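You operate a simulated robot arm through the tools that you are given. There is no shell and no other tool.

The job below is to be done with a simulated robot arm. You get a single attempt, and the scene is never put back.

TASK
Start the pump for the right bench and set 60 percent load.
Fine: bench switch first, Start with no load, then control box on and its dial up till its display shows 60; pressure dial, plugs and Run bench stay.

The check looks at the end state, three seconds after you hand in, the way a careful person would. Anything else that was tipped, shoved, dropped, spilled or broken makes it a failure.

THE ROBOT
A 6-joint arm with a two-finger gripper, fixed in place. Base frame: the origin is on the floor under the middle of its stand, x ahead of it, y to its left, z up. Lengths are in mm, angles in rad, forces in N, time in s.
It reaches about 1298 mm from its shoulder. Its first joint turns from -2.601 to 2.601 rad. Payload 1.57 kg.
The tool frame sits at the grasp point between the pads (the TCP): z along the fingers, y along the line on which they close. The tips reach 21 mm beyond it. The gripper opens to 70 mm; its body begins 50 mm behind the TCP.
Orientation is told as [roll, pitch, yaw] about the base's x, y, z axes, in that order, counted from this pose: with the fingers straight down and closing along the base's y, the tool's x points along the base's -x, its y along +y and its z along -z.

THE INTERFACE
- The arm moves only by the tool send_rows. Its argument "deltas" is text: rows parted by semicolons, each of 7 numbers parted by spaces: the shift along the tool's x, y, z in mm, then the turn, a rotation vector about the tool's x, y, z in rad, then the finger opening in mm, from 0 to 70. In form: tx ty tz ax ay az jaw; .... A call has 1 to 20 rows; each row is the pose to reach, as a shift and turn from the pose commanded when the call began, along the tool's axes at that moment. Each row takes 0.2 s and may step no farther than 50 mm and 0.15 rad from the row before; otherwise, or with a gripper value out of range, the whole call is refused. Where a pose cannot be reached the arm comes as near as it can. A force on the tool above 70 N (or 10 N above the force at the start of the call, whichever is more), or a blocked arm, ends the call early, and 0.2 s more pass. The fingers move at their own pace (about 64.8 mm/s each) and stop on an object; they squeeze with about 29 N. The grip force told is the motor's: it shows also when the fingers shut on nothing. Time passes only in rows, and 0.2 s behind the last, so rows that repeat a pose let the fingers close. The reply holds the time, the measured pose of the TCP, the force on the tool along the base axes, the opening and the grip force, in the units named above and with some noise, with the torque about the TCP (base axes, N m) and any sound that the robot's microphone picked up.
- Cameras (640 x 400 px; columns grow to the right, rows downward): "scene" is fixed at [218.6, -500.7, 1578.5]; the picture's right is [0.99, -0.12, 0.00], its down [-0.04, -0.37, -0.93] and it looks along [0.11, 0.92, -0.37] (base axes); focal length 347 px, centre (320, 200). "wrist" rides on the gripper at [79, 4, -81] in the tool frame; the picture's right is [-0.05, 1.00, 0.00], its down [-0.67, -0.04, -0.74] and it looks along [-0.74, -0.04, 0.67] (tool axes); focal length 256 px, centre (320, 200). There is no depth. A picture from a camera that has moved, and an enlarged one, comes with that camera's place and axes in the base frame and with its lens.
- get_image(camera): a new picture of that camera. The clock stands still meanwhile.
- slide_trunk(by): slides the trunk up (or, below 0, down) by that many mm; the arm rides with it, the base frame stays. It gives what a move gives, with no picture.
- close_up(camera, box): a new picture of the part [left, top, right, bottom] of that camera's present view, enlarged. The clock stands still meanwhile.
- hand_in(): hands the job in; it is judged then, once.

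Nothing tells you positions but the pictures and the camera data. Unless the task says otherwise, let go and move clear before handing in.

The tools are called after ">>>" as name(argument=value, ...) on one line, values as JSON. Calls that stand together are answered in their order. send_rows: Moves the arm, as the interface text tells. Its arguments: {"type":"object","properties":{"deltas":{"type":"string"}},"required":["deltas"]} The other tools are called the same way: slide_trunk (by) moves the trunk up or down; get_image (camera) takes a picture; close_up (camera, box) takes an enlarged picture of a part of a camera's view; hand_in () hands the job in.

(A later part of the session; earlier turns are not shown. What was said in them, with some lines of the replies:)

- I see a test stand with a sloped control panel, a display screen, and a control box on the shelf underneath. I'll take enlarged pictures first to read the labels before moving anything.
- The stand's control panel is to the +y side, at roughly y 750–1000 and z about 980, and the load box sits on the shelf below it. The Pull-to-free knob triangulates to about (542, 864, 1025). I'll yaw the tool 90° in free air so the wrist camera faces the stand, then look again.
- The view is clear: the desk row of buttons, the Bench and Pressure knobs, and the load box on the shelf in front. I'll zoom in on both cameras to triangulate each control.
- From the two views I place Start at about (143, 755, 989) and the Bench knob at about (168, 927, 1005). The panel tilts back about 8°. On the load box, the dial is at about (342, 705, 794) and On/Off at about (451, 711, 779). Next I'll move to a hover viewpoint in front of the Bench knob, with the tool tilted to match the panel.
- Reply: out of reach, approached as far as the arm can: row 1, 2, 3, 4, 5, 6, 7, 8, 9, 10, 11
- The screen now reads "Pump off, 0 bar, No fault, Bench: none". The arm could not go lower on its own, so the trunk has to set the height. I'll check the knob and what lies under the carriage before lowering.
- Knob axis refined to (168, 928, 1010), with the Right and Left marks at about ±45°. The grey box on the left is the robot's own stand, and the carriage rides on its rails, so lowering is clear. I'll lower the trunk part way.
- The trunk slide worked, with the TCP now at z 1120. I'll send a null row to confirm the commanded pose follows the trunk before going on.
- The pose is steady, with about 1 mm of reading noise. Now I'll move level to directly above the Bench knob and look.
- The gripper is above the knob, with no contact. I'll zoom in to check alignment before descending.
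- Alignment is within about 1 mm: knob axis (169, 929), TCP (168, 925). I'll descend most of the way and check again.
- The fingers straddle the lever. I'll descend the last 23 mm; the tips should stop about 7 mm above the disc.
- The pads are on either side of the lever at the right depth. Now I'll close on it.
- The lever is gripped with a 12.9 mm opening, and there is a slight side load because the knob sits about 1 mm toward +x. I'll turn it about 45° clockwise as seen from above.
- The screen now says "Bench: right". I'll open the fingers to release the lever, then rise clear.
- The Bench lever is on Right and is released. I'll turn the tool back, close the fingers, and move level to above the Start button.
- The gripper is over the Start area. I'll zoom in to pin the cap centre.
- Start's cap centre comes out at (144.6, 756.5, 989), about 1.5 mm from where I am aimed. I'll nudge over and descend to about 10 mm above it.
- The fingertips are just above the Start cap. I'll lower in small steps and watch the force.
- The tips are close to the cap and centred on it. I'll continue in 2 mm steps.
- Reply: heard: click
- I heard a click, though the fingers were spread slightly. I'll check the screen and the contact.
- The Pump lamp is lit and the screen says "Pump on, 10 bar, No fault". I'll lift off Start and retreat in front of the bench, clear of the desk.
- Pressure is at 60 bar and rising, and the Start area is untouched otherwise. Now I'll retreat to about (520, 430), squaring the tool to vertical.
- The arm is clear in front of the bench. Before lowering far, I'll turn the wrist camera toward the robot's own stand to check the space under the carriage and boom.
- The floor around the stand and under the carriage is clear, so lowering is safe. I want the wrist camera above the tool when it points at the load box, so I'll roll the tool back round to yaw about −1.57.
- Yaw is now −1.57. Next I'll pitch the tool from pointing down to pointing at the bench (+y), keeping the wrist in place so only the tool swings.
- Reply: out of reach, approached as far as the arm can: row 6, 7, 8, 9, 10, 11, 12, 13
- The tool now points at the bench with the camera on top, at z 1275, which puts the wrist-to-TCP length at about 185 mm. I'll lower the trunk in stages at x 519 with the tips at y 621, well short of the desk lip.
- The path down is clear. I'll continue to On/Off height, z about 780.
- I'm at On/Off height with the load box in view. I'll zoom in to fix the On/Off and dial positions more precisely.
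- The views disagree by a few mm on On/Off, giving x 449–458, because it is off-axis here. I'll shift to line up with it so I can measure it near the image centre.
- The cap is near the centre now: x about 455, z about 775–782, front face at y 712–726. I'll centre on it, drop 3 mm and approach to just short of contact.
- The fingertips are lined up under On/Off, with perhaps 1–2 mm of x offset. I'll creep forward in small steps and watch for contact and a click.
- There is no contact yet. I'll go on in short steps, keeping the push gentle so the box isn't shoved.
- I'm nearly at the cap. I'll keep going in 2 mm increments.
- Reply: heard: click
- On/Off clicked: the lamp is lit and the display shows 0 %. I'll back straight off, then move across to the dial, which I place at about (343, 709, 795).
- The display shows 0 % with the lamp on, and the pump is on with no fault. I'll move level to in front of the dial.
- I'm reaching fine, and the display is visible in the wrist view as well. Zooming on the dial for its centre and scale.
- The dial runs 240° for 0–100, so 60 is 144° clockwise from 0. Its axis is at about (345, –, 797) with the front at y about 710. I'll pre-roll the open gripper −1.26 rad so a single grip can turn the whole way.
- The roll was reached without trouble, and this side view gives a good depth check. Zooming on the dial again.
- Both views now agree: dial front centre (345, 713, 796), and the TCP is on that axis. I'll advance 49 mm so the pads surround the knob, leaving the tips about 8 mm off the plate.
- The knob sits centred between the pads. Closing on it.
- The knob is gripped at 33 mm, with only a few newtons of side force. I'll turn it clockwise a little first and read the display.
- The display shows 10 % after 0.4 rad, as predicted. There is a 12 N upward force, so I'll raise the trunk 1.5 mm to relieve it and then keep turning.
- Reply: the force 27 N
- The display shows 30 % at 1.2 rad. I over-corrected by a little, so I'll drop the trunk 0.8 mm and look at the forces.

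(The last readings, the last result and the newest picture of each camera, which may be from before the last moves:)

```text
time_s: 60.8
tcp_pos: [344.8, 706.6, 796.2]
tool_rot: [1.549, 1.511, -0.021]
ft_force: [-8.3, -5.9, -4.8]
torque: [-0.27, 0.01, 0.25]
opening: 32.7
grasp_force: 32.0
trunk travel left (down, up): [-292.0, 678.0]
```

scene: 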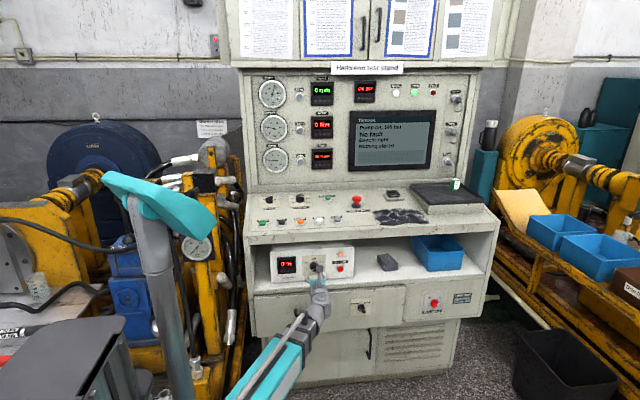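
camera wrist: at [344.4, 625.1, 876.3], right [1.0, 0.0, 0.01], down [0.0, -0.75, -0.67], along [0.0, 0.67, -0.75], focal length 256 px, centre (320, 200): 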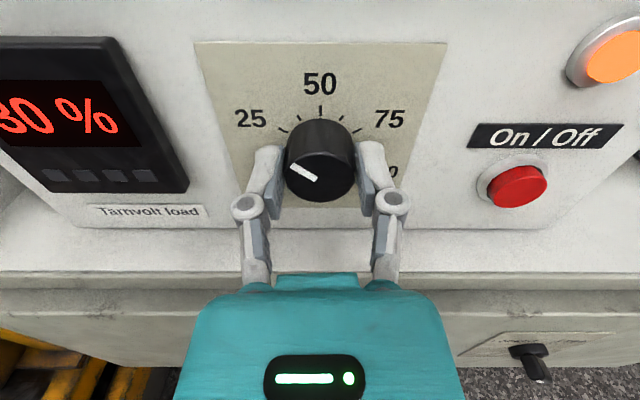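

>>> send_rows(deltas="0 -0.8 -0.5 0 0 0.08 24;0 -0.8 -0.5 0 0 0.16 24;0 -0.8 -0.5 0 0 0.24 24;0 -0.8 -0.5 0 0 0.32 24;0 -0.8 -0.5 0 0 0.4 24;0 -0.8 -0.5 0 0 0.48 24;0 -0.8 -0.5 0 0 0.56 24;0 -0.8 -0.5 0 0 0.64 24;0 -0.8 -0.5 0 0 0.72 24;0 -0.8 -0.5 0 0 0.8 24;0 -0.8 -0.5 0 0 0.8 24")

>>> close_up(camera="scene", box=[260, 240, 380, 315])

>>> get_image(camera="wrist")

>>> close_up(camera="scene", box=[340, 70, 460, 180])

```text
time_s: 63.2
tcp_pos: [345.3, 705.4, 795.7]
tool_rot: [-1.569, 0.829, -3.142]
ft_force: [10.3, 19.0, 14.6]
torque: [0.28, 0.01, -0.26]
opening: 32.7
grasp_force: 32.0
trunk travel left (down, up): [-292.0, 678.0]
```

```text
5.33 times, centred on (320, 278) of scene
camera zoom: at [218.6, -500.7, 1578.5], right [0.99, -0.12, 0.0], down [-0.04, -0.37, -0.93], along [0.11, 0.92, -0.37], focal length 1850 px, centre (320, -213)
```

zoom: 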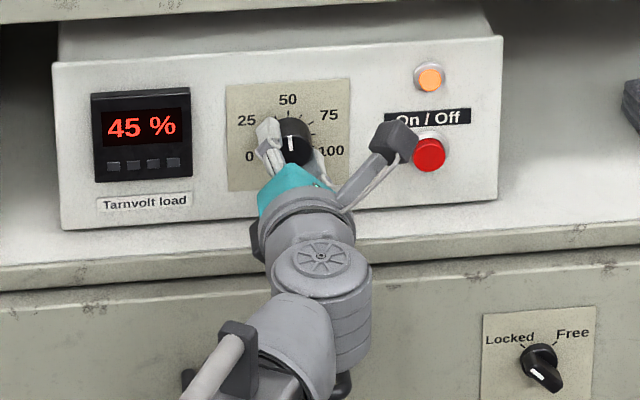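

```text
taken
camera wrist: at [401.4, 624.3, 852.0], right [0.7, 0.0, -0.71], down [-0.48, -0.75, -0.47], along [-0.53, 0.67, -0.52], focal length 256 px, centre (320, 200)
```

wrist: 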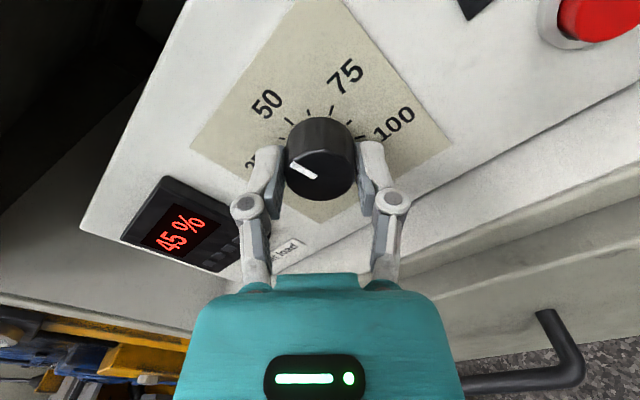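

```text
3.64 times, centred on (400, 125) of scene
camera zoom: at [218.6, -500.7, 1578.5], right [0.99, -0.12, 0.0], down [-0.04, -0.37, -0.93], along [0.11, 0.92, -0.37], focal length 1262 px, centre (29, 473)
```

zoom: 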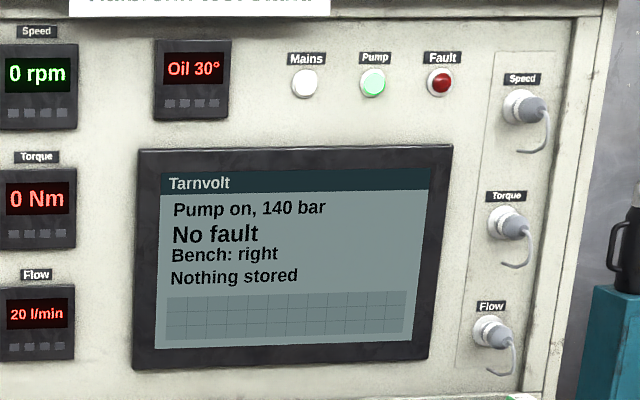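

45 % at 2.0 rad, with the pointer still fixed relative to the pads, so there is no slip. The display steps in 5s. I'll ease the side loads slightly, then turn about 0.52 rad more in small steps toward 60.

>>> slide_trunk(by=0.5)

>>> send_rows(deltas="0.3 0.3 0.3 0 0 0.08 24;0.3 0.3 0.3 0 0 0.16 24;0.3 0.3 0.3 0 0 0.24 24;0.3 0.3 0.3 0 0 0.32 24;0.3 0.3 0.3 0 0 0.4 24;0.3 0.3 0.3 0 0 0.4 24")

>>> close_up(camera="scene", box=[260, 240, 380, 315])

>>> get_image(camera="wrist")

```text
time_s: 63.7
tcp_pos: [345.4, 705.7, 796.4]
tool_rot: [-1.568, 0.832, -3.14]
ft_force: [9.1, 17.1, 6.4]
torque: [0.36, 0.01, -0.51]
opening: 33.0
grasp_force: 32.1
trunk travel left (down, up): [-292.0, 678.0]
```

```text
time_s: 65.1
tcp_pos: [344.9, 706.3, 795.3]
tool_rot: [-1.57, 0.431, -3.141]
ft_force: [-0.2, 2.0, -7.4]
torque: [-0.22, -0.01, 0.4]
opening: 33.0
grasp_force: 32.1
trunk travel left (down, up): [-292.0, 678.0]
```

```text
5.33 times, centred on (320, 278) of scene
camera zoom: at [218.6, -500.7, 1578.5], right [0.99, -0.12, 0.0], down [-0.04, -0.37, -0.93], along [0.11, 0.92, -0.37], focal length 1850 px, centre (320, -213)
```

zoom: 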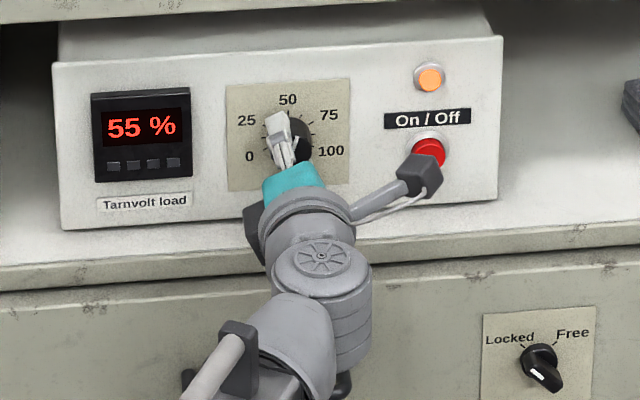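

```text
taken
camera wrist: at [418.7, 624.3, 825.6], right [0.37, 0.0, -0.93], down [-0.62, -0.75, -0.24], along [-0.69, 0.67, -0.28], focal length 256 px, centre (320, 200)
```

wrist: 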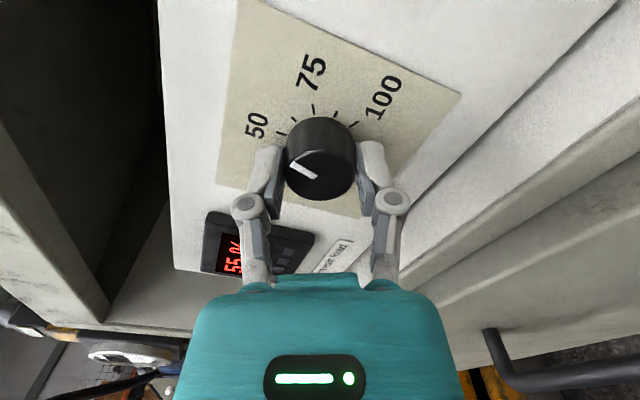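

55 % at 2.4 rad, consistent with 60 being centred at about 2.52 rad. I'll turn 0.12 rad more.

>>> send_rows(deltas="0 0 0 0 0 0.06 24;0 0 0 0 0 0.12 24;0 0 0 0 0 0.12 24")

>>> close_up(camera="scene", box=[260, 240, 380, 315])

```text
time_s: 65.9
tcp_pos: [345.0, 705.0, 795.5]
tool_rot: [-1.571, 0.31, -3.142]
ft_force: [-1.9, -4.3, -12.2]
torque: [-0.25, -0.01, 0.19]
opening: 33.1
grasp_force: 31.9
trunk travel left (down, up): [-292.0, 678.0]
```

```text
5.33 times, centred on (320, 278) of scene
camera zoom: at [218.6, -500.7, 1578.5], right [0.99, -0.12, 0.0], down [-0.04, -0.37, -0.93], along [0.11, 0.92, -0.37], focal length 1850 px, centre (320, -213)
```

zoom: 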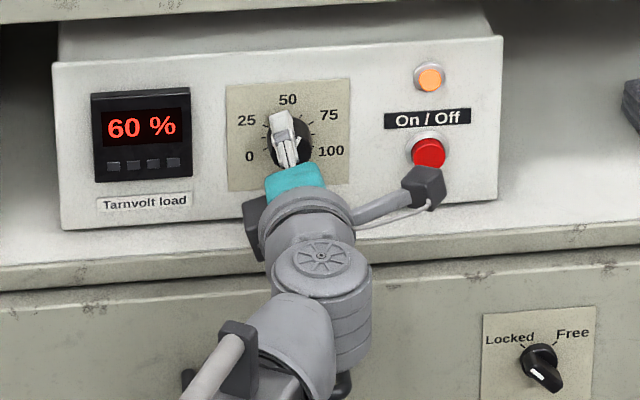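

The display shows 60 %. I'll relieve the remaining vertical load, open the fingers, and check the display before backing off.

>>> slide_trunk(by=-0.5)

>>> send_rows(deltas="0 0 0 0 0 0 36;0 0 0 0 0 0 46;0 0 0 0 0 0 56;0 0 0 0 0 0 56")

>>> close_up(camera="scene", box=[260, 240, 380, 315])

>>> get_image(camera="wrist")

```text
time_s: 66.4
tcp_pos: [344.6, 705.6, 796.2]
tool_rot: [-1.569, 0.311, -3.14]
ft_force: [-2.7, -3.2, -6.5]
torque: [-0.19, -0.02, 0.31]
opening: 32.9
grasp_force: 32.1
trunk travel left (down, up): [-292.0, 678.0]
```

```text
time_s: 67.4
tcp_pos: [343.9, 705.3, 795.8]
tool_rot: [-1.57, 0.311, -3.141]
ft_force: [0.6, 0.4, 0.2]
torque: [-0.03, -0.01, 0.0]
opening: 55.9
grasp_force: 0.0
trunk travel left (down, up): [-292.0, 678.0]
```

```text
5.33 times, centred on (320, 278) of scene
camera zoom: at [218.6, -500.7, 1578.5], right [0.99, -0.12, 0.0], down [-0.04, -0.37, -0.93], along [0.11, 0.92, -0.37], focal length 1850 px, centre (320, -213)
```

zoom: 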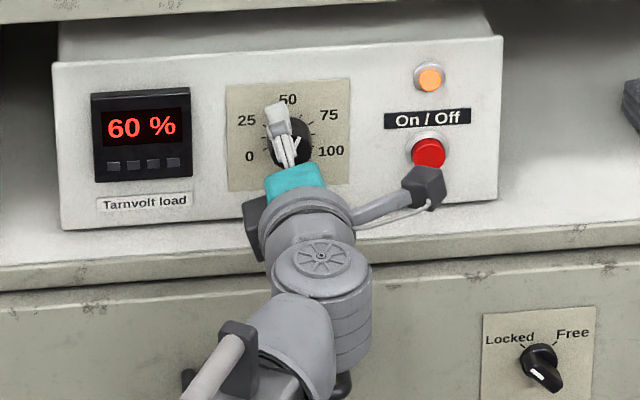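

```text
taken
camera wrist: at [421.6, 624.1, 816.7], right [0.25, 0.0, -0.97], down [-0.65, -0.74, -0.17], along [-0.72, 0.67, -0.19], focal length 256 px, centre (320, 200)
```

wrist: 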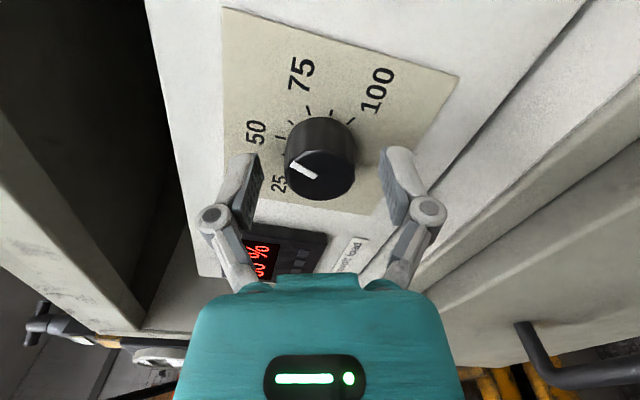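

Released with the display holding at 60 %. I'll back straight out and then move to the side so I can see everything.

>>> send_rows(deltas="0 0 -15 0 0 0 56;0 0 -35 0 0 0 56;0 0 -55 0 0 0 56;32 10.4 -70 0 0 0 50;65 20.8 -85 0 0 0 40;97 31.2 -100 0 0 0 40;129.5 41.6 -110 0 0 0 40;129.5 41.6 -110 0 0 0 40")

>>> get_image(camera="scene")

>>> close_up(camera="scene", box=[260, 240, 380, 315])

>>> close_up(camera="scene", box=[250, 60, 450, 185])

>>> close_up(camera="scene", box=[240, 180, 400, 240])

```text
time_s: 69.2
tcp_pos: [479.9, 595.4, 796.1]
tool_rot: [-1.569, 0.309, -3.14]
ft_force: [-0.1, 0.3, 0.3]
torque: [-0.02, 0.02, -0.01]
opening: 40.0
grasp_force: 0.1
trunk travel left (down, up): [-292.0, 678.0]
```

```text
taken
```

scene: 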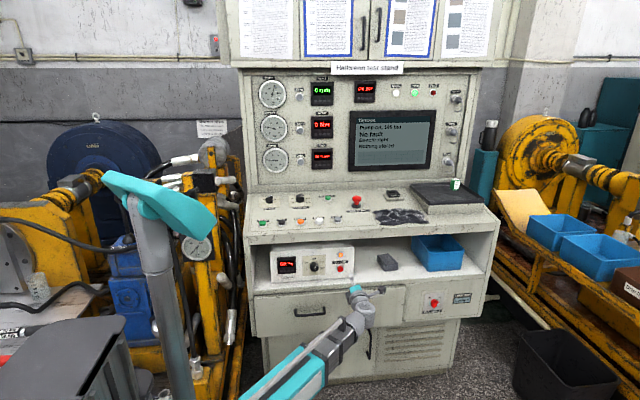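

```text
5.33 times, centred on (320, 278) of scene
camera zoom: at [218.6, -500.7, 1578.5], right [0.99, -0.12, 0.0], down [-0.04, -0.37, -0.93], along [0.11, 0.92, -0.37], focal length 1850 px, centre (320, -213)
```

zoom: 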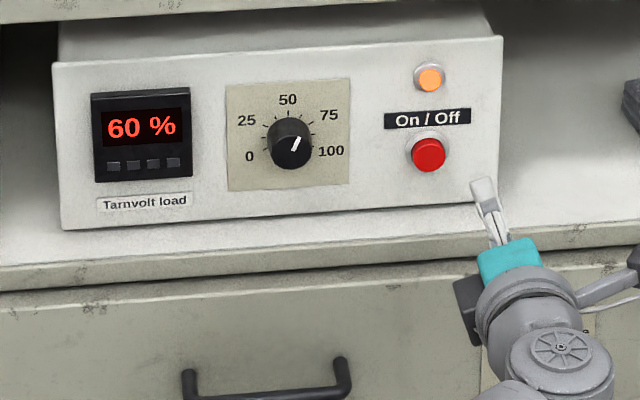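

```text
3.20 times, centred on (350, 122) of scene
camera zoom: at [218.6, -500.7, 1578.5], right [0.99, -0.12, 0.0], down [-0.04, -0.37, -0.93], along [0.11, 0.92, -0.37], focal length 1110 px, centre (224, 448)
```

zoom: 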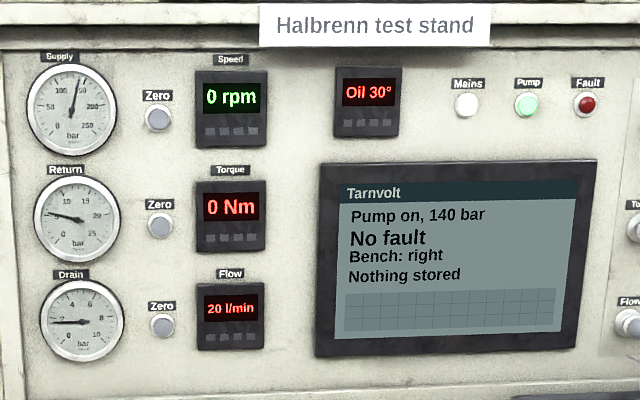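

```text
4.00 times, centred on (320, 210) of scene
camera zoom: at [218.6, -500.7, 1578.5], right [0.99, -0.12, 0.0], down [-0.04, -0.37, -0.93], along [0.11, 0.92, -0.37], focal length 1388 px, centre (320, 160)
```

zoom: 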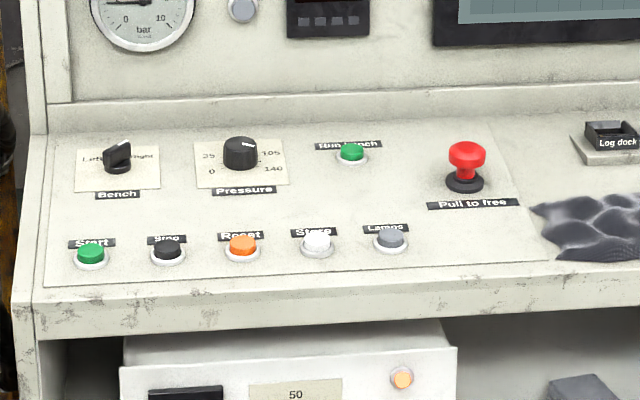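

Everything reads as asked: Bench right, Pump on with no fault, load box on with its display at 60 %. The Pressure dial, plugs, Run bench and the box's position are unchanged, and the gripper is open and clear. I'm handing in.

>>> hand_in()

```text
The job is handed in.
```

The pump is running for the right bench and the load is set to 60 percent. My last pictures before handing in showed these readings:

| Item | Reading |
|---|---|
| Bench switch | Right; the screen says "Bench: right" |
| Pump | On, lamp lit, "No fault" |
| Load box | On, lamp lit, display at 60 % |

I followed your order: bench switch first, then Start with the load box off, then the box on and its dial up from 0 to 60. I did not touch the pressure dial, the plugs or Run bench. The load box is still where it was, and the gripper is open and clear of the bench.

Supply pressure settled at 140 bar before I added any load and stayed there at 60 percent. I could not read the pressure dial's setting exactly, so I can't say whether 140 matches it.
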